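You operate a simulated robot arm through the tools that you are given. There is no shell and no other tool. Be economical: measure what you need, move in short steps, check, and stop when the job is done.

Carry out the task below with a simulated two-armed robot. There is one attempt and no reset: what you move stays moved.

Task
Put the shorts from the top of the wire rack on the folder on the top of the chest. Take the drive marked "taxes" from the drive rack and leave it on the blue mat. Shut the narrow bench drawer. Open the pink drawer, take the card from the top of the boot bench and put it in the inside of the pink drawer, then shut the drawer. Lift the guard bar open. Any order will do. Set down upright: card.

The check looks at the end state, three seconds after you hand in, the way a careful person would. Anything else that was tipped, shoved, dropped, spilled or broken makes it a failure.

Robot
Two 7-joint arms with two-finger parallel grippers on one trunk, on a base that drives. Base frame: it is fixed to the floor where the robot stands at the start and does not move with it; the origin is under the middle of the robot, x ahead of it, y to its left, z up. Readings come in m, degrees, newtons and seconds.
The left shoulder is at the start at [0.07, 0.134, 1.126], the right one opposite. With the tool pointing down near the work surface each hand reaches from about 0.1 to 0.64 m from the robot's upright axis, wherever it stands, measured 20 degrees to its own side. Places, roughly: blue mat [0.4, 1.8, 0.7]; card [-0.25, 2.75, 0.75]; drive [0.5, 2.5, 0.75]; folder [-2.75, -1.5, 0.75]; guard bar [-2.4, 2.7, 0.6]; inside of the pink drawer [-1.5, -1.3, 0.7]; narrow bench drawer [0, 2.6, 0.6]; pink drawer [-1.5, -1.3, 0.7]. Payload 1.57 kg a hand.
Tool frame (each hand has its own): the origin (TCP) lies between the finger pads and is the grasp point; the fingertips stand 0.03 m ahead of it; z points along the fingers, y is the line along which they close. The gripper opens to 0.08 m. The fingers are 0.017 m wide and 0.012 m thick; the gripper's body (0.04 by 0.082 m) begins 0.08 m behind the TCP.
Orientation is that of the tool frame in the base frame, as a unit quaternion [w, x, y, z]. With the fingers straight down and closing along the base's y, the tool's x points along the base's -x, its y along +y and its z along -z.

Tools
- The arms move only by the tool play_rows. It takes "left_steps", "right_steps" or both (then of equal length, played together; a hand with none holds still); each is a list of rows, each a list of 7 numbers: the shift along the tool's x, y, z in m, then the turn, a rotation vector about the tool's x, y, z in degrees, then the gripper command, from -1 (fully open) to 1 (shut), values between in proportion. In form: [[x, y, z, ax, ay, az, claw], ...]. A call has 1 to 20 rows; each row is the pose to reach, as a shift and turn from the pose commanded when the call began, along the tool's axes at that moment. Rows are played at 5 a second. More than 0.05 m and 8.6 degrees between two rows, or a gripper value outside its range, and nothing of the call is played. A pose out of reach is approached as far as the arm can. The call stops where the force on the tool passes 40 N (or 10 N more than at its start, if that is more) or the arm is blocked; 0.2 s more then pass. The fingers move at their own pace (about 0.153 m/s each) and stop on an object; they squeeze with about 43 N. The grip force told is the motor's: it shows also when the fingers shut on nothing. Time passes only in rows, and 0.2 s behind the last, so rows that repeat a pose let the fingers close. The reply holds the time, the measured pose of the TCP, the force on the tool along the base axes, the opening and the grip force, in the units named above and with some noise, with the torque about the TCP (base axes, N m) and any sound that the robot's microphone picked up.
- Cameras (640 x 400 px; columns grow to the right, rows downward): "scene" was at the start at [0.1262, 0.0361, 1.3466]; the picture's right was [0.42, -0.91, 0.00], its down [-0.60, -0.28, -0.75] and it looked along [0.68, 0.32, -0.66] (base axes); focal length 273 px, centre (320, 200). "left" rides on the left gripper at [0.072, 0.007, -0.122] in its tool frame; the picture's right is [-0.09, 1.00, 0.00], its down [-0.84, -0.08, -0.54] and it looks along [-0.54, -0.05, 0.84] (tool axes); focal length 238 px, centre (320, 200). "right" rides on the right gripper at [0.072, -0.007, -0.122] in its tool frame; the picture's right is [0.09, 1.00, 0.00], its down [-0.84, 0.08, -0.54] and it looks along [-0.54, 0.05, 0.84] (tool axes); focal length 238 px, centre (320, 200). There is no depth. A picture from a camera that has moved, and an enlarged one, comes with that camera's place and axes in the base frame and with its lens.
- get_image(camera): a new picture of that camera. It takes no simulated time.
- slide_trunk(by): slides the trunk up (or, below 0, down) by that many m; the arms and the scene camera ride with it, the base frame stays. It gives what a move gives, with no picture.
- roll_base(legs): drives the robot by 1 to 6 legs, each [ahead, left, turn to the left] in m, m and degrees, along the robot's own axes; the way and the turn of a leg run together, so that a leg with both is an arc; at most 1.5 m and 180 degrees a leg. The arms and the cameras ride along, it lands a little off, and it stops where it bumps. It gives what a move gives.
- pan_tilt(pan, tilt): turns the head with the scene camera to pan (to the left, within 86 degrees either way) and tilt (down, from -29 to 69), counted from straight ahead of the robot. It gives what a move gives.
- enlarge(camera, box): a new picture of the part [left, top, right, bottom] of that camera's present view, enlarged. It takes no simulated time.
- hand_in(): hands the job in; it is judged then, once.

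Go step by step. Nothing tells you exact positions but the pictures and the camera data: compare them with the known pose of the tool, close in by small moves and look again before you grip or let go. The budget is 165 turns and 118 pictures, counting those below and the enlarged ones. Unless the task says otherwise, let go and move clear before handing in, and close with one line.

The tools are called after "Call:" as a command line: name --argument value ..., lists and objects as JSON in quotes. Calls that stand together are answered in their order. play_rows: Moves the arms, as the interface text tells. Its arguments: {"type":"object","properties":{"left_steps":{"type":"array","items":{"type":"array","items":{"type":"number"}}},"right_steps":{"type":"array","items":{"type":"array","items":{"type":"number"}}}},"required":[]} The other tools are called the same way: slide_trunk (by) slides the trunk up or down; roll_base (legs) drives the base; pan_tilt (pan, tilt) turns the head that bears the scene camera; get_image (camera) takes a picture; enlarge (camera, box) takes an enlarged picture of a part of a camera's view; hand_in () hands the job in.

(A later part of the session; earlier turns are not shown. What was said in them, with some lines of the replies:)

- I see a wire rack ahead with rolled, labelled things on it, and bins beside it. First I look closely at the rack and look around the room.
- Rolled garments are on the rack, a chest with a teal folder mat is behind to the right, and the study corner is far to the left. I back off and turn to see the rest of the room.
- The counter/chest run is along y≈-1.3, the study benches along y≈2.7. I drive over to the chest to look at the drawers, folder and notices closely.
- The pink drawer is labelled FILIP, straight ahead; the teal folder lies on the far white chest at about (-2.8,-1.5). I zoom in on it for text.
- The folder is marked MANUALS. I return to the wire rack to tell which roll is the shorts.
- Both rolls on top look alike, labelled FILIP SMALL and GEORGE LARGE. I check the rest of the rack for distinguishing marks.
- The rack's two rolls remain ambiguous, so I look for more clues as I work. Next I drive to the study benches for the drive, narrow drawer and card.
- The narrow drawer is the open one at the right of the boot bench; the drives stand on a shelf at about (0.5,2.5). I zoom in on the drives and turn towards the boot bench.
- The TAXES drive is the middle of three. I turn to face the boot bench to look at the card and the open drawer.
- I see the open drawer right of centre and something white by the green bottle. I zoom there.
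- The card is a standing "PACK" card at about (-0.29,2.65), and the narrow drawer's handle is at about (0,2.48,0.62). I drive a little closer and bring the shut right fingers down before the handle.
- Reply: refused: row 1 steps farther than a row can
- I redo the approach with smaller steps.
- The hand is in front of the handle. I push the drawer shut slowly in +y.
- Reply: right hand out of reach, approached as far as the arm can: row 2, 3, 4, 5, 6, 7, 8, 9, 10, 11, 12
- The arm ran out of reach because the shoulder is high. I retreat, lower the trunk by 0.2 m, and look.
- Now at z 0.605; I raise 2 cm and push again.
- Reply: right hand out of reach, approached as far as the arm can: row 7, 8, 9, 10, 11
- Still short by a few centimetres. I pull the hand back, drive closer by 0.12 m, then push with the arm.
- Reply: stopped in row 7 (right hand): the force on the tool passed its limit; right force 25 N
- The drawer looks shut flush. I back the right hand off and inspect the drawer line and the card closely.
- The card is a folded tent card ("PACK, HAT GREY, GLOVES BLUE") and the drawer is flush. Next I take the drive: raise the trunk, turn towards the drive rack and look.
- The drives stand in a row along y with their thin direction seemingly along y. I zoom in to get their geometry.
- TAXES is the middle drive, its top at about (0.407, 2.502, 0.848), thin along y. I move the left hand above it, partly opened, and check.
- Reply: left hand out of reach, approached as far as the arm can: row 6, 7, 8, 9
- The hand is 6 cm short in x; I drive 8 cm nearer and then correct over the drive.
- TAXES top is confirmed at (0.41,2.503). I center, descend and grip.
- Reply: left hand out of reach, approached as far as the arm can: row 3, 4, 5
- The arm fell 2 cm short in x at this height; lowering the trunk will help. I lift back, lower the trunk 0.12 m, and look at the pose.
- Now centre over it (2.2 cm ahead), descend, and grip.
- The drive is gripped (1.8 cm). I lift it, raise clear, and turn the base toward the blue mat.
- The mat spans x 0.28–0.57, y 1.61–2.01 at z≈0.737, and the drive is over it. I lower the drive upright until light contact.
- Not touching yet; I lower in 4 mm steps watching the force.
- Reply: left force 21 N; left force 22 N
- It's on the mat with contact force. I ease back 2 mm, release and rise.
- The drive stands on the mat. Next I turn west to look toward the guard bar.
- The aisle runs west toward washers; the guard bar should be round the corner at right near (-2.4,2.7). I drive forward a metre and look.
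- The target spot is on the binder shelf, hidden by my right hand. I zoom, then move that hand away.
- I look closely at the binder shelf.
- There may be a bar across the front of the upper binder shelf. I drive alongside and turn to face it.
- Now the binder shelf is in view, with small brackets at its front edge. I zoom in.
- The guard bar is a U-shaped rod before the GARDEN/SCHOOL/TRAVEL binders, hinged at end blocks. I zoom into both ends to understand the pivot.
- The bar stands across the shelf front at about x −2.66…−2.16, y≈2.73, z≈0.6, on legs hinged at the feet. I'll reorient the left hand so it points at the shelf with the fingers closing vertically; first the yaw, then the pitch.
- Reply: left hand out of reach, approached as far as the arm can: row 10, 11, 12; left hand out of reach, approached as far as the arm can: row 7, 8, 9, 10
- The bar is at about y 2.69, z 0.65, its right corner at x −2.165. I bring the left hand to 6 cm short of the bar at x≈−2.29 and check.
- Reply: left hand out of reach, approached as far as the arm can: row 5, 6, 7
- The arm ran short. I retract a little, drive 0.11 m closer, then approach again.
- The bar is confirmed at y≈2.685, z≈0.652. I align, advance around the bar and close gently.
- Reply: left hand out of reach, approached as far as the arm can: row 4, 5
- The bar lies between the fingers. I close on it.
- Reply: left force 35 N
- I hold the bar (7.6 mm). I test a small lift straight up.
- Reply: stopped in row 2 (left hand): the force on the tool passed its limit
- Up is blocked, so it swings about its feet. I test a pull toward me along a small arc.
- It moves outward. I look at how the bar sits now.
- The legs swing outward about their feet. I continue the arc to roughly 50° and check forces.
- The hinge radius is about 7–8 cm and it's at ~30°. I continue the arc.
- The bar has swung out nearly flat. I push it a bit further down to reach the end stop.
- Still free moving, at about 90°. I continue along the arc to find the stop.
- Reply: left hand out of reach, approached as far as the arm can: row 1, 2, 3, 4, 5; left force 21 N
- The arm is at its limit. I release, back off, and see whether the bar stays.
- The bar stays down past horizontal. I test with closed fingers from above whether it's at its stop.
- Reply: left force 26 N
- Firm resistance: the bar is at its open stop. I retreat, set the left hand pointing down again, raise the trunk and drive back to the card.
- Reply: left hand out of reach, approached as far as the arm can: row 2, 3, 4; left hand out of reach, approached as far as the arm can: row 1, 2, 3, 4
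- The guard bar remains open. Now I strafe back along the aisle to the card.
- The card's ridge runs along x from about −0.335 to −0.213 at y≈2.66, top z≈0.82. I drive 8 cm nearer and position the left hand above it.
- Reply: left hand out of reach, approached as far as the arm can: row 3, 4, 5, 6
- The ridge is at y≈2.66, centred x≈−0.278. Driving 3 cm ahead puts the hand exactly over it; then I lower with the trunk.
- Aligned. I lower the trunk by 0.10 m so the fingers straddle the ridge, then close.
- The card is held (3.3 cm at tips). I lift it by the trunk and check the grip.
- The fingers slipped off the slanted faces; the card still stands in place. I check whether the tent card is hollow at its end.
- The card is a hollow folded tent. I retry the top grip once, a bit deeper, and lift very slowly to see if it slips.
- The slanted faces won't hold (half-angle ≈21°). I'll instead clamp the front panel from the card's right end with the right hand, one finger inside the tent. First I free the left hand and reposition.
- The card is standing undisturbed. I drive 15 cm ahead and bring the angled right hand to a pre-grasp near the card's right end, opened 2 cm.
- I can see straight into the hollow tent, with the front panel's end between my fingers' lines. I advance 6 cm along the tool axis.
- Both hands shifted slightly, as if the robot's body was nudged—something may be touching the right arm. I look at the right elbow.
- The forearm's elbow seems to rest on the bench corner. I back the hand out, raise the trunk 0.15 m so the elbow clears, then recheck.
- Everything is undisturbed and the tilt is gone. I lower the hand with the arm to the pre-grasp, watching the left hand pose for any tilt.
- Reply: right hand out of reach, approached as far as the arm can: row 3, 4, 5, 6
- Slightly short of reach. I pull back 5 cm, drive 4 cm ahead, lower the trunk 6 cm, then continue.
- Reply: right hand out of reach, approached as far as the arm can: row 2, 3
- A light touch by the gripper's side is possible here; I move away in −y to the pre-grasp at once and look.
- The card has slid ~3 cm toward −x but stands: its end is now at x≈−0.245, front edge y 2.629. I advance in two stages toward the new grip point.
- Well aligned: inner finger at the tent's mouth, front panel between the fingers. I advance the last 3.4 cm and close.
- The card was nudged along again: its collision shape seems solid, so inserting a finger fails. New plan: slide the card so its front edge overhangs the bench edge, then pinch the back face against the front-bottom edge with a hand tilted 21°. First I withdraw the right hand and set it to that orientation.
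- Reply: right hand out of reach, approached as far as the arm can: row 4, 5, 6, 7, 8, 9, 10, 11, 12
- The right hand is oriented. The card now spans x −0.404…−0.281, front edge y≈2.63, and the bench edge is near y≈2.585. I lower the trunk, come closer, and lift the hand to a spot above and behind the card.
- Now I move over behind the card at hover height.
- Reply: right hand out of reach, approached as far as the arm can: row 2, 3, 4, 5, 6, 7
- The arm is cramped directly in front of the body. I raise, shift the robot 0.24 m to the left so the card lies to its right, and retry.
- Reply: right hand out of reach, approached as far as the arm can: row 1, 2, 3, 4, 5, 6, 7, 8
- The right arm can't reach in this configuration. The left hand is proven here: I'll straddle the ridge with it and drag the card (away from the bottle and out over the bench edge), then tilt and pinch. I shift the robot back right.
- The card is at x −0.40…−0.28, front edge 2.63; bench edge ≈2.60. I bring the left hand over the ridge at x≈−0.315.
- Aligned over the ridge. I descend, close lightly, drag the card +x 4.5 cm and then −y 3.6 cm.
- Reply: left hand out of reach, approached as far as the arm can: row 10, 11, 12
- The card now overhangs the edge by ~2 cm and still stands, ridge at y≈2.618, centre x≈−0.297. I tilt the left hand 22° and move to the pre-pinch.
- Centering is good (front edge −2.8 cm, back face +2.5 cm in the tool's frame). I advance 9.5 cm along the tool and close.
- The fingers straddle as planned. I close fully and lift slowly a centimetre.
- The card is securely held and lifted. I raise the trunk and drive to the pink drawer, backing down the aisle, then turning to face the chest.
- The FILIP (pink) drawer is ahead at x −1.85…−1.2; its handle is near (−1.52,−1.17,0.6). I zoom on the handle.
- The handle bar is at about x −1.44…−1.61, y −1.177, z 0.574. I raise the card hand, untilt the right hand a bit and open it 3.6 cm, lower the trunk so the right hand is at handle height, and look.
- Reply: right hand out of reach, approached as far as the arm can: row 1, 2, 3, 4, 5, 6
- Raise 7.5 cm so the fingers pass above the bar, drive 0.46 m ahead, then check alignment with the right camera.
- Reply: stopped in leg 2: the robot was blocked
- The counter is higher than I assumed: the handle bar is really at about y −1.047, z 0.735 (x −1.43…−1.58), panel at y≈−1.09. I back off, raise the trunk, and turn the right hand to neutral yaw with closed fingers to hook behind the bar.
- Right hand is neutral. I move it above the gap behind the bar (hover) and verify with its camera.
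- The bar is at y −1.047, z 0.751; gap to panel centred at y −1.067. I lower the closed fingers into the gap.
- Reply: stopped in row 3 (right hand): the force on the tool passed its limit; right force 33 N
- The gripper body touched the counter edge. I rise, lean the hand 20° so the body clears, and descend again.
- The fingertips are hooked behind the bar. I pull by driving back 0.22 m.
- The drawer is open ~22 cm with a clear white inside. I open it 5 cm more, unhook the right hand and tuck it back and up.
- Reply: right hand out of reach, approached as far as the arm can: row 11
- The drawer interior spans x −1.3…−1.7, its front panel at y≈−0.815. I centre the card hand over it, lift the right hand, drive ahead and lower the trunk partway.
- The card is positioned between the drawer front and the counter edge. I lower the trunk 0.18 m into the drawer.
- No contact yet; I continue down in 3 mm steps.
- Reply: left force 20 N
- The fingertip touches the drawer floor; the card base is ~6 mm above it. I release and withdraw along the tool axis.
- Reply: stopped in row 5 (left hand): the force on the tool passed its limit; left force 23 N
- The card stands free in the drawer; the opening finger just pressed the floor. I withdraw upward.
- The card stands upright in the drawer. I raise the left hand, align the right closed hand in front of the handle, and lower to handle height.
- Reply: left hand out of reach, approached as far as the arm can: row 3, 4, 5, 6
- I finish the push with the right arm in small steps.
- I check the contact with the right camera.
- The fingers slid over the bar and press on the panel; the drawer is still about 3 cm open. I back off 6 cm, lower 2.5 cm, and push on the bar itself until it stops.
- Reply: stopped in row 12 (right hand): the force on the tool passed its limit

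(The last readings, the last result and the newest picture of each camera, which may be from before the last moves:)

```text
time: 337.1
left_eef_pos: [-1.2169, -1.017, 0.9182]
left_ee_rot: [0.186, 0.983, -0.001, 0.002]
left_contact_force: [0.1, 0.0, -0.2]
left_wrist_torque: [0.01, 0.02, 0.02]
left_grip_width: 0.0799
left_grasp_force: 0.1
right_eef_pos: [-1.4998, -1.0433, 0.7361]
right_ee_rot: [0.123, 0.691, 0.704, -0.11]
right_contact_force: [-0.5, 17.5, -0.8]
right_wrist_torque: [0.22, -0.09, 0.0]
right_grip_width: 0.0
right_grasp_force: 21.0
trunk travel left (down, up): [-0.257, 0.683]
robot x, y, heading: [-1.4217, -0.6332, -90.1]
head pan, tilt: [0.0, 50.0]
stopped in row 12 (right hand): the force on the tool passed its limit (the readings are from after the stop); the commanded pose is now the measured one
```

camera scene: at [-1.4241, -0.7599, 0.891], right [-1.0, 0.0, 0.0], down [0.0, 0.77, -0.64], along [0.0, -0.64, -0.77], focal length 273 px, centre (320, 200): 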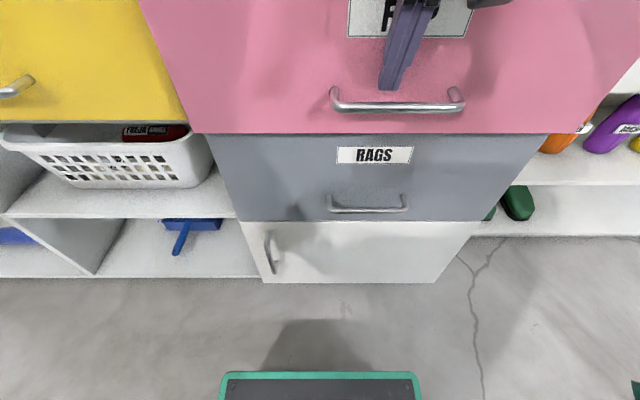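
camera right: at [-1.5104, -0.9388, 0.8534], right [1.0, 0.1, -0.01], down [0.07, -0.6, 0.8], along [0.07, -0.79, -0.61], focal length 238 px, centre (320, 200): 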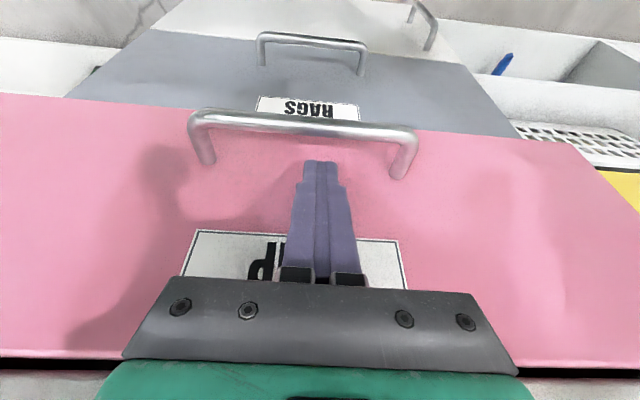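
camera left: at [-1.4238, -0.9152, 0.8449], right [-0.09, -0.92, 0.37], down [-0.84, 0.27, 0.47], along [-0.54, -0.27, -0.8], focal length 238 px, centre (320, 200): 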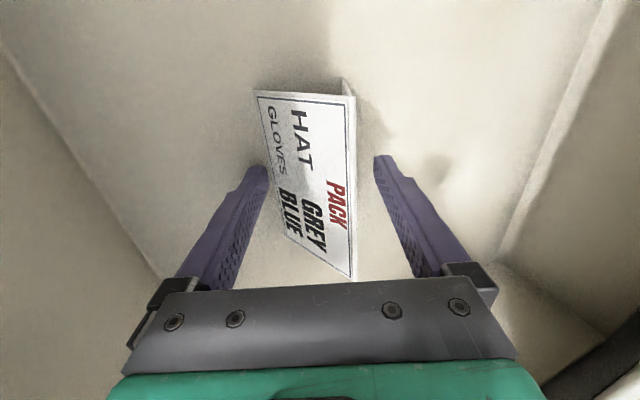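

The stop force indicates the drawer is shut. I retreat, raise, back off and take one verifying picture.

Call:
play_rows --right_steps '[[0.04, 0, -0.015, 0, 0, 0, 1], [0.08, 0, -0.03, 0, 0, 0, 1], [0.12, 0, -0.045, 0, 0, 0, 1]]'

Call:
slide_trunk --by 0.35

Call:
roll_base --legs '[[-0.2, 0, 0]]'

Call:
pan_tilt --pan -22 --tilt 40

Call:
get_image --camera "scene"

```text
time: 337.9
left_eef_pos: [-1.216, -1.0163, 0.9171]
left_ee_rot: [0.186, 0.983, -0.001, 0.002]
left_contact_force: [-0.5, 0.1, -0.4]
left_wrist_torque: [0.02, 0.0, 0.02]
left_grip_width: 0.0799
left_grasp_force: 0.2
right_eef_pos: [-1.5036, -0.9177, 0.7382]
right_ee_rot: [0.123, 0.693, 0.702, -0.11]
right_contact_force: [-0.3, 1.3, 0.0]
right_wrist_torque: [-0.03, -0.02, 0.0]
right_grip_width: 0.0
right_grasp_force: 21.7
trunk travel left (down, up): [-0.257, 0.683]
robot x, y, heading: [-1.4224, -0.6335, -90.0]
head pan, tilt: [0.0, 50.0]
```

```text
time: 341.3
left_eef_pos: [-1.2164, -1.0169, 1.267]
left_ee_rot: [0.185, 0.983, 0.0, 0.001]
left_contact_force: [0.4, 0.7, 0.8]
left_wrist_torque: [0.03, 0.02, 0.05]
left_grip_width: 0.0796
left_grasp_force: 0.0
right_eef_pos: [-1.5022, -0.9185, 1.0875]
right_ee_rot: [0.123, 0.692, 0.703, -0.111]
right_contact_force: [-0.2, -0.4, -0.5]
right_wrist_torque: [-0.01, 0.0, 0.0]
right_grip_width: 0.0
right_grasp_force: 21.5
trunk travel left (down, up): [-0.607, 0.333]
robot x, y, heading: [-1.4203, -0.6342, -90.1]
head pan, tilt: [0.0, 50.0]
```

```text
time: 342.9
left_eef_pos: [-1.2159, -0.8201, 1.2669]
left_ee_rot: [0.185, 0.983, -0.001, 0.002]
left_contact_force: [0.0, -0.9, 0.0]
left_wrist_torque: [0.0, -0.01, 0.03]
left_grip_width: 0.08
left_grasp_force: 0.0
right_eef_pos: [-1.5028, -0.7206, 1.0879]
right_ee_rot: [0.122, 0.692, 0.703, -0.11]
right_contact_force: [0.1, 0.2, 0.2]
right_wrist_torque: [-0.03, 0.0, -0.01]
right_grip_width: 0.0002
right_grasp_force: 21.2
trunk travel left (down, up): [-0.607, 0.333]
robot x, y, heading: [-1.4214, -0.4326, -90.1]
head pan, tilt: [0.0, 50.0]
```

```text
time: 343.8
left_eef_pos: [-1.2166, -0.819, 1.2663]
left_ee_rot: [0.185, 0.983, -0.001, 0.001]
left_contact_force: [0.7, -0.6, -0.1]
left_wrist_torque: [-0.01, -0.01, -0.02]
left_grip_width: 0.08
left_grasp_force: 0.0
right_eef_pos: [-1.502, -0.7201, 1.0869]
right_ee_rot: [0.123, 0.692, 0.703, -0.11]
right_contact_force: [0.0, 0.6, 0.5]
right_wrist_torque: [0.0, 0.01, -0.02]
right_grip_width: 0.0001
right_grasp_force: 21.3
trunk travel left (down, up): [-0.607, 0.333]
robot x, y, heading: [-1.4244, -0.4359, -90.2]
head pan, tilt: [-22.0, 40.0]
```

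```text
5 pictures are left
camera scene: at [-1.4556, -0.5632, 1.2552], right [-0.93, 0.37, 0.0], down [0.24, 0.6, -0.77], along [-0.29, -0.71, -0.64], focal length 273 px, centre (320, 200)
```

scene: 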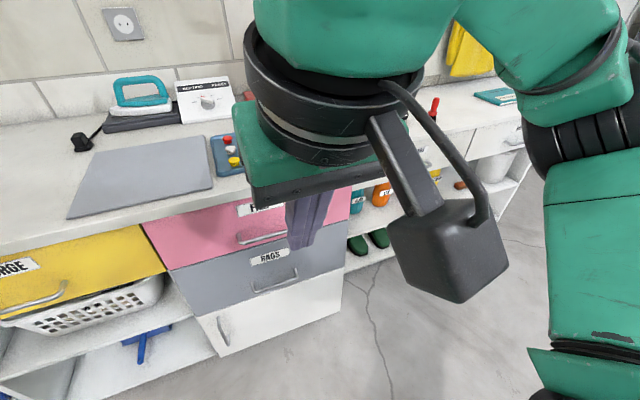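

The pink drawer is flush and shut. Now the shorts: I drive back to the wire rack, straighten the left hand (it closes along x there) and look at the rolls.

Call:
roll_base --legs '[[0, 0, 90], [0.9, 0, 0], [0.42, 0.4, 0]]'

Call:
play_rows --left_steps '[[0, 0, 0, 7, 0, 0, -1], [0, 0, 0, 14, 0, 0, -1], [0, 0, 0, 21, 0, 0, -1], [0, 0, 0, 21, 0, 0, -1]]'

Call:
enlarge --camera "left" --box '[100, 0, 580, 300]'

```text
time: 355.2
left_eef_pos: [0.2887, 0.1539, 1.2673]
left_ee_rot: [0.13, 0.7, 0.69, 0.131]
left_contact_force: [-0.1, -0.4, -0.4]
left_wrist_torque: [0.02, 0.02, 0.03]
left_grip_width: 0.0798
left_grasp_force: 0.1
right_eef_pos: [0.1855, -0.131, 1.0873]
right_ee_rot: [0.164, -0.002, 0.986, 0.008]
right_contact_force: [0.1, 0.7, -0.9]
right_wrist_torque: [0.0, 0.01, 0.01]
right_grip_width: 0.0
right_grasp_force: 21.2
trunk travel left (down, up): [-0.607, 0.333]
robot x, y, heading: [-0.0959, -0.048, -0.6]
head pan, tilt: [-22.0, 40.0]
```

```text
time: 356.2
left_eef_pos: [0.2673, 0.1603, 1.1826]
left_ee_rot: [0.001, 0.711, 0.703, 0.002]
left_contact_force: [-0.2, -0.4, 0.0]
left_wrist_torque: [0.01, -0.03, -0.01]
left_grip_width: 0.08
left_grasp_force: 0.1
left hand out of reach, approached as far as the arm can: row 1, 2, 3, 4
right_eef_pos: [0.1856, -0.1303, 1.0873]
right_ee_rot: [0.164, -0.002, 0.986, 0.008]
right_contact_force: [0.4, 0.2, -0.2]
right_wrist_torque: [0.01, 0.0, -0.02]
right_grip_width: 0.0
right_grasp_force: 21.5
trunk travel left (down, up): [-0.607, 0.333]
robot x, y, heading: [-0.0959, -0.0458, -0.7]
head pan, tilt: [-22.0, 40.0]
```

```text
1.33 times, centred on (340, 150) of left
camera zoom: at [0.2742, 0.234, 1.3036], right [0.99, -0.11, 0.01], down [-0.09, -0.84, 0.54], along [-0.05, -0.54, -0.84], focal length 318 px, centre (293, 267)
```

zoom: 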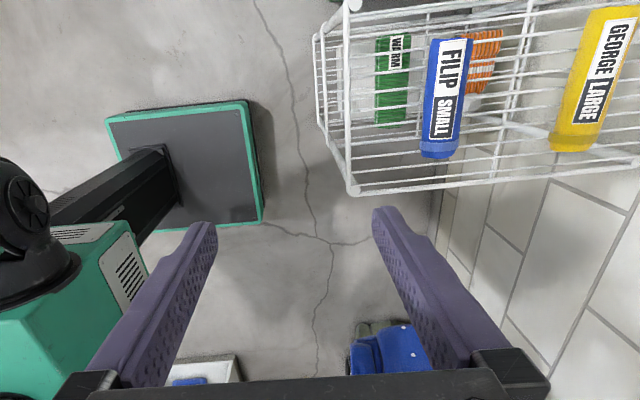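

Both rolls look alike; I take one high zoom on the two to find which is the shorts.

Call:
enlarge --camera "left" --box '[408, 0, 592, 120]'

```text
3.33 times, centred on (500, 60) of left
camera zoom: at [0.2742, 0.234, 1.3036], right [0.99, -0.11, 0.01], down [-0.09, -0.84, 0.54], along [-0.05, -0.54, -0.84], focal length 794 px, centre (-280, 667)
```

zoom: 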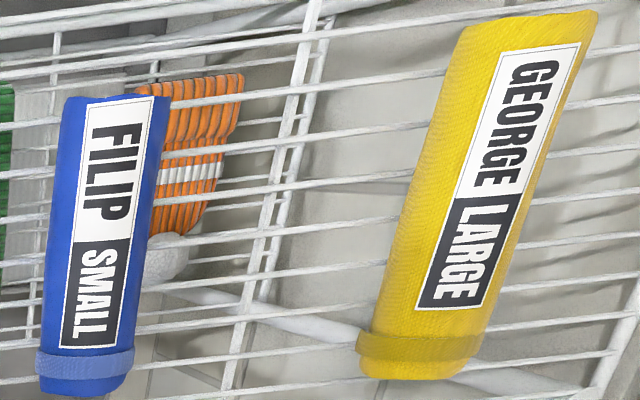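

The yellow roll is a knit (jumper-like) fabric while the blue FILIP roll is smooth cloth—I take the blue one to be the shorts, centred at about (0.492,0.165,0.78), lying along y. I move the left hand over it.

Call:
roll_base --legs '[[0.07, 0, 0.7]]'

Call:
play_rows --left_steps '[[0, 0.01, 0.045, 0, 0, 0, -1], [0, 0.02, 0.09, 0, 0, 0, -1], [0.001, 0.03, 0.135, 0, 0, 0, -1], [0.002, 0.045, 0.18, 0, 0, 0, -1], [0.003, 0.065, 0.225, 0, 0, 0, -1], [0.004, 0.09, 0.265, 0, 0, 0, -1], [0.005, 0.125, 0.275, 0, 0, 0, -1], [0.005, 0.155, 0.283, 0, 0, 0, -1], [0.005, 0.155, 0.283, 0, 0, 0, -1]]'

```text
time: 357.2
left_eef_pos: [0.3344, 0.1654, 1.1825]
left_ee_rot: [0.002, 0.707, 0.708, 0.005]
left_contact_force: [-0.4, 0.7, 0.3]
left_wrist_torque: [-0.02, 0.02, -0.03]
left_grip_width: 0.0801
left_grasp_force: 0.1
right_eef_pos: [0.2551, -0.1274, 1.0881]
right_ee_rot: [0.166, -0.009, 0.986, 0.009]
right_contact_force: [0.2, 0.2, 0.1]
right_wrist_torque: [0.0, 0.01, 0.0]
right_grip_width: 0.0
right_grasp_force: 21.4
trunk travel left (down, up): [-0.607, 0.333]
robot x, y, heading: [-0.0281, -0.0489, 0.0]
head pan, tilt: [-22.0, 40.0]
```

```text
time: 359.2
left_eef_pos: [0.4921, 0.1705, 0.9007]
left_ee_rot: [0.003, 0.708, 0.706, 0.003]
left_contact_force: [0.8, -0.4, 0.2]
left_wrist_torque: [-0.01, -0.03, -0.01]
left_grip_width: 0.08
left_grasp_force: 0.1
right_eef_pos: [0.2571, -0.1278, 1.0865]
right_ee_rot: [0.165, -0.007, 0.986, 0.009]
right_contact_force: [0.1, -0.6, -0.9]
right_wrist_torque: [0.01, 0.01, 0.03]
right_grip_width: 0.0001
right_grasp_force: 21.4
trunk travel left (down, up): [-0.607, 0.333]
robot x, y, heading: [-0.0275, -0.0471, 0.1]
head pan, tilt: [-22.0, 40.0]
```

I'm over the roll; one check picture before descending.

Call:
get_image --camera "left"

```text
2 pictures are left
camera left: at [0.4975, 0.2433, 1.0225], right [1.0, -0.09, 0.01], down [-0.08, -0.84, 0.54], along [-0.04, -0.54, -0.84], focal length 238 px, centre (320, 200)
```

left: 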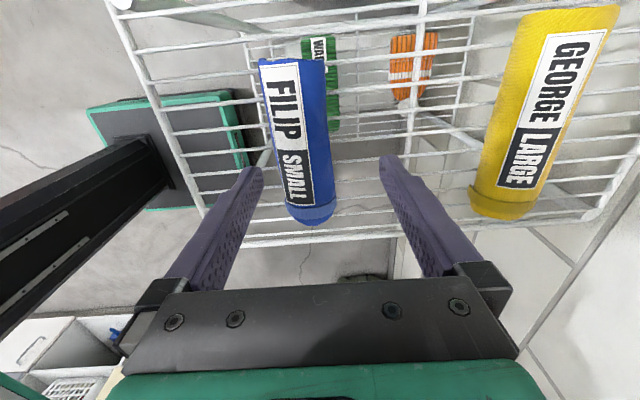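

The roll's centre is at about (0.477,0.155). I correct by 1.5 cm each way, descend and grip.

Call:
play_rows --left_steps '[[-0.008, -0.008, 0.02, 0, 0, 0, -1], [-0.015, -0.015, 0.05, 0, 0, 0, -1], [-0.015, -0.015, 0.085, 0, 0, 0, -1], [-0.015, -0.015, 0.112, 0, 0, 0, -1], [-0.015, -0.015, 0.112, 0, 0, 0, -0.3], [-0.015, -0.015, 0.112, 0, 0, 0, 0.3], [-0.015, -0.015, 0.112, 0, 0, 0, 1], [-0.015, -0.015, 0.112, 0, 0, 0, 1]]'

Call:
play_rows --left_steps '[[0, 0, -0.02, 0, 0, 0, 1], [0, 0, -0.05, 0, 0, 0, 1], [0, 0, -0.09, 0, 0, 0, 1], [0, 0, -0.13, 0, 0, 0, 1]]'

```text
time: 360.0
left_eef_pos: [0.4761, 0.1559, 0.8294]
left_ee_rot: [0.001, 0.707, 0.707, 0.005]
left_contact_force: [-10.0, 0.1, 14.4]
left_wrist_torque: [-0.13, 1.0, 0.0]
left_grip_width: 0.08
left_grasp_force: 0.2
right_eef_pos: [0.2547, -0.1275, 1.0879]
right_ee_rot: [0.166, -0.009, 0.986, 0.009]
right_contact_force: [0.6, -0.6, -0.3]
right_wrist_torque: [0.01, 0.03, -0.02]
right_grip_width: 0.0
right_grasp_force: 21.3
trunk travel left (down, up): [-0.607, 0.333]
robot x, y, heading: [-0.0255, -0.0498, 0.2]
head pan, tilt: [-22.0, 40.0]
stopped in row 3 (left hand): the force on the tool passed its limit (the readings are from after the stop); the commanded pose is now the measured one
```

```text
time: 361.0
left_eef_pos: [0.4771, 0.1537, 0.9595]
left_ee_rot: [0.001, 0.708, 0.707, 0.005]
left_contact_force: [-0.3, -0.3, -1.7]
left_wrist_torque: [0.01, -0.03, -0.03]
left_grip_width: 0.0527
left_grasp_force: 42.8
right_eef_pos: [0.2574, -0.1287, 1.0884]
right_ee_rot: [0.165, -0.007, 0.986, 0.008]
right_contact_force: [-0.5, 0.4, 1.3]
right_wrist_torque: [0.03, -0.02, -0.03]
right_grip_width: 0.0001
right_grasp_force: 21.5
trunk travel left (down, up): [-0.607, 0.333]
robot x, y, heading: [-0.0298, -0.0484, 0.1]
head pan, tilt: [-22.0, 40.0]
```

The shorts are gripped (5.3 cm) and lifted. I tuck the hand in, raise, and carry them to the white chest with the folder.

Call:
slide_trunk --by 0.13

Call:
play_rows --left_steps '[[0, -0.03, -0.01, 0, 0, 0, 1], [0, -0.06, -0.02, 0, 0, 0, 1], [0, -0.09, -0.03, 0, 0, 0, 1]]'

Call:
roll_base --legs '[[-0.35, 0, 0], [0, 0, -90], [0.55, 0, 0], [0, -1.3, 0], [0, -1.3, 0]]'

```text
time: 362.6
left_eef_pos: [0.4783, 0.1546, 1.0877]
left_ee_rot: [0.002, 0.707, 0.707, 0.004]
left_contact_force: [0.1, 0.2, -0.8]
left_wrist_torque: [-0.02, -0.04, -0.02]
left_grip_width: 0.0526
left_grasp_force: 42.5
right_eef_pos: [0.2568, -0.128, 1.2173]
right_ee_rot: [0.164, -0.008, 0.986, 0.009]
right_contact_force: [0.9, 0.1, -0.6]
right_wrist_torque: [0.0, -0.02, 0.0]
right_grip_width: 0.0
right_grasp_force: 21.6
trunk travel left (down, up): [-0.737, 0.203]
robot x, y, heading: [-0.0275, -0.047, 0.1]
head pan, tilt: [-22.0, 40.0]
```

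```text
time: 363.4
left_eef_pos: [0.3859, 0.1552, 1.1188]
left_ee_rot: [0.001, 0.708, 0.706, 0.006]
left_contact_force: [0.0, 0.3, -1.6]
left_wrist_torque: [-0.02, -0.02, -0.02]
left_grip_width: 0.0526
left_grasp_force: 43.2
right_eef_pos: [0.256, -0.127, 1.2165]
right_ee_rot: [0.164, -0.008, 0.986, 0.009]
right_contact_force: [-0.1, 0.3, 1.2]
right_wrist_torque: [-0.01, -0.03, -0.01]
right_grip_width: 0.0
right_grasp_force: 21.3
trunk travel left (down, up): [-0.737, 0.203]
robot x, y, heading: [-0.0277, -0.0507, 0.2]
head pan, tilt: [-22.0, 40.0]
```

```text
time: 384.6
left_eef_pos: [-2.7812, -1.0247, 1.1176]
left_ee_rot: [0.005, 1.0, 0.0, 0.002]
left_contact_force: [-0.2, 0.5, -1.6]
left_wrist_torque: [-0.01, -0.01, 0.0]
left_grip_width: 0.0524
left_grasp_force: 42.6
right_eef_pos: [-3.0631, -0.8949, 1.217]
right_ee_rot: [0.121, 0.692, 0.703, -0.11]
right_contact_force: [-0.1, 0.3, 0.1]
right_wrist_torque: [-0.01, -0.02, 0.0]
right_grip_width: 0.0
right_grasp_force: 21.4
trunk travel left (down, up): [-0.737, 0.203]
robot x, y, heading: [-2.9872, -0.609, -90.1]
head pan, tilt: [-22.0, 40.0]
```

Arrived near the chest. I drive 0.2 m ahead and take a picture of the folder.

Call:
roll_base --legs '[[0.2, 0, 0]]'

Call:
pan_tilt --pan 12 --tilt 48

Call:
get_image --camera "scene"

```text
time: 386.2
left_eef_pos: [-2.7813, -1.2217, 1.1196]
left_ee_rot: [0.006, 1.0, 0.0, 0.003]
left_contact_force: [0.8, 0.7, -1.1]
left_wrist_torque: [-0.04, -0.04, -0.03]
left_grip_width: 0.0525
left_grasp_force: 43.1
right_eef_pos: [-3.0629, -1.0925, 1.2172]
right_ee_rot: [0.124, 0.691, 0.703, -0.111]
right_contact_force: [0.8, -0.1, 0.5]
right_wrist_torque: [-0.04, -0.01, 0.02]
right_grip_width: 0.0
right_grasp_force: 21.7
trunk travel left (down, up): [-0.737, 0.203]
robot x, y, heading: [-2.9853, -0.809, -90.0]
head pan, tilt: [-22.0, 40.0]
```

```text
time: 387.2
left_eef_pos: [-2.7815, -1.2231, 1.1182]
left_ee_rot: [0.005, 1.0, 0.001, 0.003]
left_contact_force: [0.1, 0.8, -1.0]
left_wrist_torque: [0.0, 0.01, -0.01]
left_grip_width: 0.0526
left_grasp_force: 43.0
right_eef_pos: [-3.0626, -1.0946, 1.2181]
right_ee_rot: [0.123, 0.691, 0.704, -0.11]
right_contact_force: [0.1, 0.3, -0.1]
right_wrist_torque: [0.01, -0.02, -0.04]
right_grip_width: 0.0
right_grasp_force: 21.4
trunk travel left (down, up): [-0.737, 0.203]
robot x, y, heading: [-2.9852, -0.8088, -89.8]
head pan, tilt: [12.0, 48.0]
```

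```text
1 pictures are left
camera scene: at [-2.9687, -0.9354, 1.3738], right [-0.98, -0.21, 0.0], down [-0.15, 0.73, -0.67], along [0.14, -0.65, -0.74], focal length 273 px, centre (320, 200)
```

scene: 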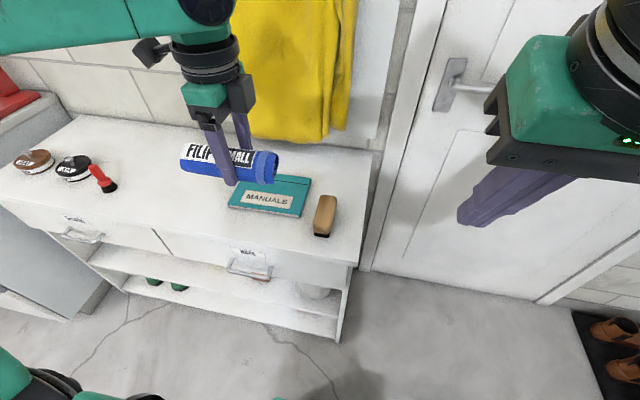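

Combining views, the folder lies at x −2.825…−2.633, y −1.50…−1.35, top z≈0.82. I reposition and bring the shorts above its centre.

Call:
roll_base --legs '[[0.03, 0.05, 0]]'

Call:
slide_trunk --by -0.12

Call:
play_rows --left_steps '[[0, 0.04, 0, 0, 0, 0, 1], [0, 0.08, 0.01, 0, 0, 0, 1], [0, 0.12, 0.02, 0, 0, 0, 1], [0, 0.15, 0.03, 0, 0, 0, 1], [0, 0.172, 0.04, 0, 0, 0, 1], [0, 0.172, 0.06, 0, 0, 0, 1], [0, 0.172, 0.06, 0, 0, 0, 1]]'

```text
time: 388.1
left_eef_pos: [-2.7366, -1.251, 1.12]
left_ee_rot: [0.006, 1.0, -0.001, 0.006]
left_contact_force: [-1.3, 0.3, -2.1]
left_wrist_torque: [-0.02, -0.01, -0.01]
left_grip_width: 0.0525
left_grasp_force: 42.6
right_eef_pos: [-3.0198, -1.121, 1.2187]
right_ee_rot: [0.126, 0.692, 0.702, -0.11]
right_contact_force: [-0.6, -0.3, -0.6]
right_wrist_torque: [-0.01, 0.0, -0.04]
right_grip_width: 0.0002
right_grasp_force: 21.3
trunk travel left (down, up): [-0.737, 0.203]
robot x, y, heading: [-2.9328, -0.8399, -89.8]
head pan, tilt: [12.0, 48.0]
```

```text
time: 389.6
left_eef_pos: [-2.7329, -1.2522, 0.9981]
left_ee_rot: [0.006, 1.0, -0.001, 0.002]
left_contact_force: [0.1, -0.2, -0.9]
left_wrist_torque: [-0.01, 0.01, -0.01]
left_grip_width: 0.0527
left_grasp_force: 44.0
right_eef_pos: [-3.0151, -1.1236, 1.098]
right_ee_rot: [0.123, 0.691, 0.703, -0.11]
right_contact_force: [0.0, -0.4, 0.0]
right_wrist_torque: [0.0, -0.01, -0.01]
right_grip_width: 0.0001
right_grasp_force: 21.3
trunk travel left (down, up): [-0.617, 0.323]
robot x, y, heading: [-2.9377, -0.8359, -90.1]
head pan, tilt: [12.0, 48.0]
```

```text
time: 391.2
left_eef_pos: [-2.7235, -1.3983, 0.9367]
left_ee_rot: [0.006, 1.0, -0.001, 0.003]
left_contact_force: [-0.2, 0.2, -0.8]
left_wrist_torque: [-0.01, 0.0, 0.0]
left_grip_width: 0.0529
left_grasp_force: 43.2
left hand out of reach, approached as far as the arm can: row 4, 5, 6, 7
right_eef_pos: [-3.0131, -1.1237, 1.0986]
right_ee_rot: [0.122, 0.692, 0.703, -0.111]
right_contact_force: [-0.2, 0.2, -1.1]
right_wrist_torque: [0.04, -0.01, -0.01]
right_grip_width: 0.0001
right_grasp_force: 21.6
trunk travel left (down, up): [-0.617, 0.323]
robot x, y, heading: [-2.9366, -0.8384, -90.1]
head pan, tilt: [12.0, 48.0]
```

I drive 2.5 cm ahead and lower by trunk to just above the folder, then use the last picture to check.

Call:
roll_base --legs '[[0.025, 0, 0]]'

Call:
slide_trunk --by -0.06

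Call:
get_image --camera "scene"

```text
time: 392.1
left_eef_pos: [-2.7225, -1.4211, 0.9398]
left_ee_rot: [0.007, 1.0, -0.001, 0.002]
left_contact_force: [-0.2, 0.5, -1.5]
left_wrist_torque: [-0.02, 0.0, 0.0]
left_grip_width: 0.0526
left_grasp_force: 43.0
right_eef_pos: [-3.0141, -1.1466, 1.0974]
right_ee_rot: [0.123, 0.692, 0.703, -0.11]
right_contact_force: [0.4, 0.9, -0.2]
right_wrist_torque: [-0.02, 0.0, 0.04]
right_grip_width: 0.0
right_grasp_force: 21.2
trunk travel left (down, up): [-0.617, 0.323]
robot x, y, heading: [-2.9384, -0.8618, -90.2]
head pan, tilt: [12.0, 48.0]
```

```text
time: 393.1
left_eef_pos: [-2.7219, -1.4228, 0.8773]
left_ee_rot: [0.006, 1.0, -0.001, 0.001]
left_contact_force: [0.1, 0.7, -0.9]
left_wrist_torque: [0.03, 0.01, -0.01]
left_grip_width: 0.0526
left_grasp_force: 42.7
right_eef_pos: [-3.0129, -1.1485, 1.0384]
right_ee_rot: [0.124, 0.692, 0.703, -0.111]
right_contact_force: [0.1, 0.4, 0.0]
right_wrist_torque: [0.02, 0.03, -0.02]
right_grip_width: 0.0001
right_grasp_force: 21.2
trunk travel left (down, up): [-0.557, 0.383]
robot x, y, heading: [-2.9388, -0.867, -89.9]
head pan, tilt: [12.0, 48.0]
```

```text
0 pictures are left
camera scene: at [-2.9197, -0.9899, 1.1938], right [-0.98, -0.21, 0.0], down [-0.15, 0.73, -0.67], along [0.14, -0.65, -0.74], focal length 273 px, centre (320, 200)
```

scene: 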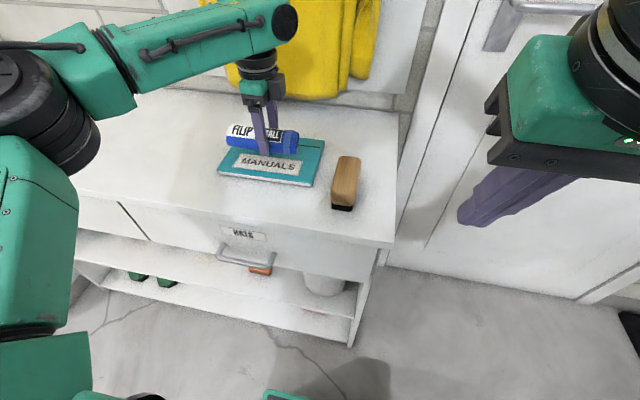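

The shorts hang centred over the folder (no pictures left). I lower in small trunk steps, reading the force.

Call:
slide_trunk --by -0.014

Call:
slide_trunk --by -0.006

Call:
slide_trunk --by -0.005

```text
time: 393.7
left_eef_pos: [-2.7226, -1.4225, 0.865]
left_ee_rot: [0.006, 1.0, -0.001, 0.002]
left_contact_force: [-0.1, -0.6, -2.1]
left_wrist_torque: [-0.01, 0.0, 0.04]
left_grip_width: 0.0526
left_grasp_force: 42.8
right_eef_pos: [-3.014, -1.149, 1.0236]
right_ee_rot: [0.123, 0.691, 0.704, -0.111]
right_contact_force: [-0.9, -0.1, 0.1]
right_wrist_torque: [0.03, 0.03, -0.01]
right_grip_width: 0.0
right_grasp_force: 21.6
trunk travel left (down, up): [-0.543, 0.397]
robot x, y, heading: [-2.9365, -0.8643, -90.0]
head pan, tilt: [12.0, 48.0]
```

```text
time: 394.2
left_eef_pos: [-2.7237, -1.4232, 0.8573]
left_ee_rot: [0.006, 1.0, -0.001, 0.002]
left_contact_force: [0.1, 0.7, -1.2]
left_wrist_torque: [0.0, 0.02, 0.03]
left_grip_width: 0.0528
left_grasp_force: 42.5
right_eef_pos: [-3.0135, -1.1487, 1.0177]
right_ee_rot: [0.123, 0.692, 0.703, -0.111]
right_contact_force: [0.8, 0.5, 0.2]
right_wrist_torque: [-0.01, 0.01, -0.04]
right_grip_width: 0.0
right_grasp_force: 21.2
trunk travel left (down, up): [-0.537, 0.403]
robot x, y, heading: [-2.9341, -0.8618, -89.7]
head pan, tilt: [12.0, 48.0]
```

```text
time: 394.8
left_eef_pos: [-2.7217, -1.4228, 0.8522]
left_ee_rot: [0.006, 1.0, -0.001, 0.002]
left_contact_force: [-0.4, -1.0, -1.4]
left_wrist_torque: [0.01, 0.01, -0.01]
left_grip_width: 0.0526
left_grasp_force: 43.1
right_eef_pos: [-3.0146, -1.1488, 1.0119]
right_ee_rot: [0.123, 0.691, 0.703, -0.111]
right_contact_force: [-0.4, -0.2, 1.0]
right_wrist_torque: [0.04, -0.01, -0.02]
right_grip_width: 0.0
right_grasp_force: 21.5
trunk travel left (down, up): [-0.532, 0.408]
robot x, y, heading: [-2.9324, -0.868, -90.1]
head pan, tilt: [12.0, 48.0]
```

Call:
slide_trunk --by -0.005

Call:
slide_trunk --by -0.005

Call:
slide_trunk --by -0.005

```text
time: 395.3
left_eef_pos: [-2.7224, -1.4235, 0.8508]
left_ee_rot: [0.01, 1.0, -0.001, 0.003]
left_contact_force: [2.8, -5.3, 18.1]
left_wrist_torque: [0.0, -0.82, -0.27]
left_grip_width: 0.0526
left_grasp_force: 43.2
right_eef_pos: [-3.0147, -1.1465, 1.0086]
right_ee_rot: [0.124, 0.691, 0.703, -0.11]
right_contact_force: [0.1, 0.5, 0.2]
right_wrist_torque: [-0.01, 0.0, -0.02]
right_grip_width: 0.0
right_grasp_force: 21.0
trunk travel left (down, up): [-0.527, 0.413]
robot x, y, heading: [-2.9369, -0.8625, -89.9]
head pan, tilt: [12.0, 48.0]
```

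```text
time: 395.8
left_eef_pos: [-2.7232, -1.4236, 0.8513]
left_ee_rot: [0.015, 1.0, 0.0, 0.002]
left_contact_force: [-1.3, 5.7, 11.4]
left_wrist_torque: [0.23, -0.2, 0.04]
left_grip_width: 0.0528
left_grasp_force: 42.6
right_eef_pos: [-3.0143, -1.147, 1.0029]
right_ee_rot: [0.125, 0.691, 0.703, -0.11]
right_contact_force: [0.6, -0.4, -0.5]
right_wrist_torque: [0.02, 0.0, -0.02]
right_grip_width: 0.0
right_grasp_force: 21.3
trunk travel left (down, up): [-0.523, 0.417]
robot x, y, heading: [-2.9326, -0.8589, -89.9]
head pan, tilt: [12.0, 48.0]
stopped: the force on the tool passed its limit (the readings are from after the stop); the commanded pose is now the measured one
```

```text
time: 396.3
left_eef_pos: [-2.7227, -1.4235, 0.8492]
left_ee_rot: [0.019, 1.0, -0.001, 0.001]
left_contact_force: [4.0, -6.8, 38.3]
left_wrist_torque: [-0.06, -0.04, -0.32]
left_grip_width: 0.0528
left_grasp_force: 43.1
right_eef_pos: [-3.0151, -1.1442, 0.9997]
right_ee_rot: [0.124, 0.691, 0.703, -0.111]
right_contact_force: [0.1, 0.4, 0.3]
right_wrist_torque: [0.01, 0.06, 0.0]
right_grip_width: 0.0
right_grasp_force: 21.2
trunk travel left (down, up): [-0.518, 0.422]
robot x, y, heading: [-2.9381, -0.8684, -89.9]
head pan, tilt: [12.0, 48.0]
```

Contact at z≈0.851 as expected. I ease up, open the fingers gently and rise.

Call:
slide_trunk --by 0.008

Call:
play_rows --left_steps '[[0, 0, 0, 0, 0, 0, -0.2], [0, 0, 0, 0, 0, 0, -0.35], [0, 0, 0, 0, 0, 0, -0.42], [0, 0, 0, 0, 0, 0, -0.5], [0, 0, 0, 0, 0, 0, -0.6], [0, 0, 0, 0, 0, 0, -0.75], [0, 0, 0, 0, 0, 0, -0.75]]'

Call:
slide_trunk --by 0.15

```text
time: 396.9
left_eef_pos: [-2.723, -1.4235, 0.8503]
left_ee_rot: [0.011, 1.0, -0.001, 0.003]
left_contact_force: [-0.4, -1.4, 7.2]
left_wrist_torque: [-0.04, 0.15, 0.1]
left_grip_width: 0.0527
left_grasp_force: 43.2
right_eef_pos: [-3.0142, -1.1483, 1.0053]
right_ee_rot: [0.123, 0.691, 0.704, -0.11]
right_contact_force: [-0.1, -0.6, 0.1]
right_wrist_torque: [-0.02, 0.03, 0.01]
right_grip_width: 0.0
right_grasp_force: 21.1
trunk travel left (down, up): [-0.526, 0.414]
robot x, y, heading: [-2.9325, -0.8629, -90.0]
head pan, tilt: [12.0, 48.0]
```

```text
time: 398.5
left_eef_pos: [-2.7203, -1.4244, 0.8505]
left_ee_rot: [0.011, 1.0, 0.0, 0.002]
left_contact_force: [-0.4, -0.4, -0.6]
left_wrist_torque: [0.01, 0.02, 0.01]
left_grip_width: 0.07
left_grasp_force: 0.1
right_eef_pos: [-3.0142, -1.1487, 1.0066]
right_ee_rot: [0.124, 0.692, 0.703, -0.11]
right_contact_force: [-0.1, 0.2, -0.1]
right_wrist_torque: [-0.02, 0.01, 0.02]
right_grip_width: 0.0001
right_grasp_force: 21.4
trunk travel left (down, up): [-0.526, 0.414]
robot x, y, heading: [-2.9352, -0.8637, -89.9]
head pan, tilt: [12.0, 48.0]
```

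```text
time: 400.2
left_eef_pos: [-2.7217, -1.4256, 0.9998]
left_ee_rot: [0.013, 1.0, 0.001, 0.002]
left_contact_force: [-0.1, -0.2, 0.7]
left_wrist_torque: [0.03, 0.0, -0.01]
left_grip_width: 0.0701
left_grasp_force: 0.0
right_eef_pos: [-3.0147, -1.1494, 1.1563]
right_ee_rot: [0.123, 0.692, 0.703, -0.11]
right_contact_force: [0.6, -1.0, 0.3]
right_wrist_torque: [-0.02, -0.01, 0.02]
right_grip_width: 0.0
right_grasp_force: 21.2
trunk travel left (down, up): [-0.676, 0.264]
robot x, y, heading: [-2.9366, -0.8637, -90.2]
head pan, tilt: [12.0, 48.0]
```

The shorts are released on the folder and the weight is off the hand. I back clear and hand in.

Call:
roll_base --legs '[[-0.25, 0, 0]]'

Call:
hand_in

```text
time: 402.0
left_eef_pos: [-2.7209, -1.1788, 0.9993]
left_ee_rot: [0.012, 1.0, 0.001, 0.002]
left_contact_force: [0.1, -0.3, -0.5]
left_wrist_torque: [-0.02, -0.03, -0.01]
left_grip_width: 0.07
left_grasp_force: 0.1
right_eef_pos: [-3.0134, -0.9017, 1.1551]
right_ee_rot: [0.122, 0.692, 0.703, -0.11]
right_contact_force: [-0.2, 0.0, 0.5]
right_wrist_torque: [0.02, 0.0, -0.03]
right_grip_width: 0.0
right_grasp_force: 21.2
trunk travel left (down, up): [-0.676, 0.264]
robot x, y, heading: [-2.9342, -0.6167, -90.0]
head pan, tilt: [12.0, 48.0]
```

```text
The job is handed in.
```

I handed the job in with all five parts done, but I guessed which roll was the shorts, and three things went unchecked. Two similar rolls lay on the wire rack, and I took the smooth blue FILIP one because the yellow one looked like knitwear. With no pictures left, I set it on the folder by force readings alone. The guard bar would not lift, so I swung it outward and down to its stop. While I was gripping the card it slid about 3 cm along the bench and may have touched the green bottle. The taxes drive is on the blue mat, the narrow drawer is shut, and the card was standing upright in the pink drawer before I shut it.
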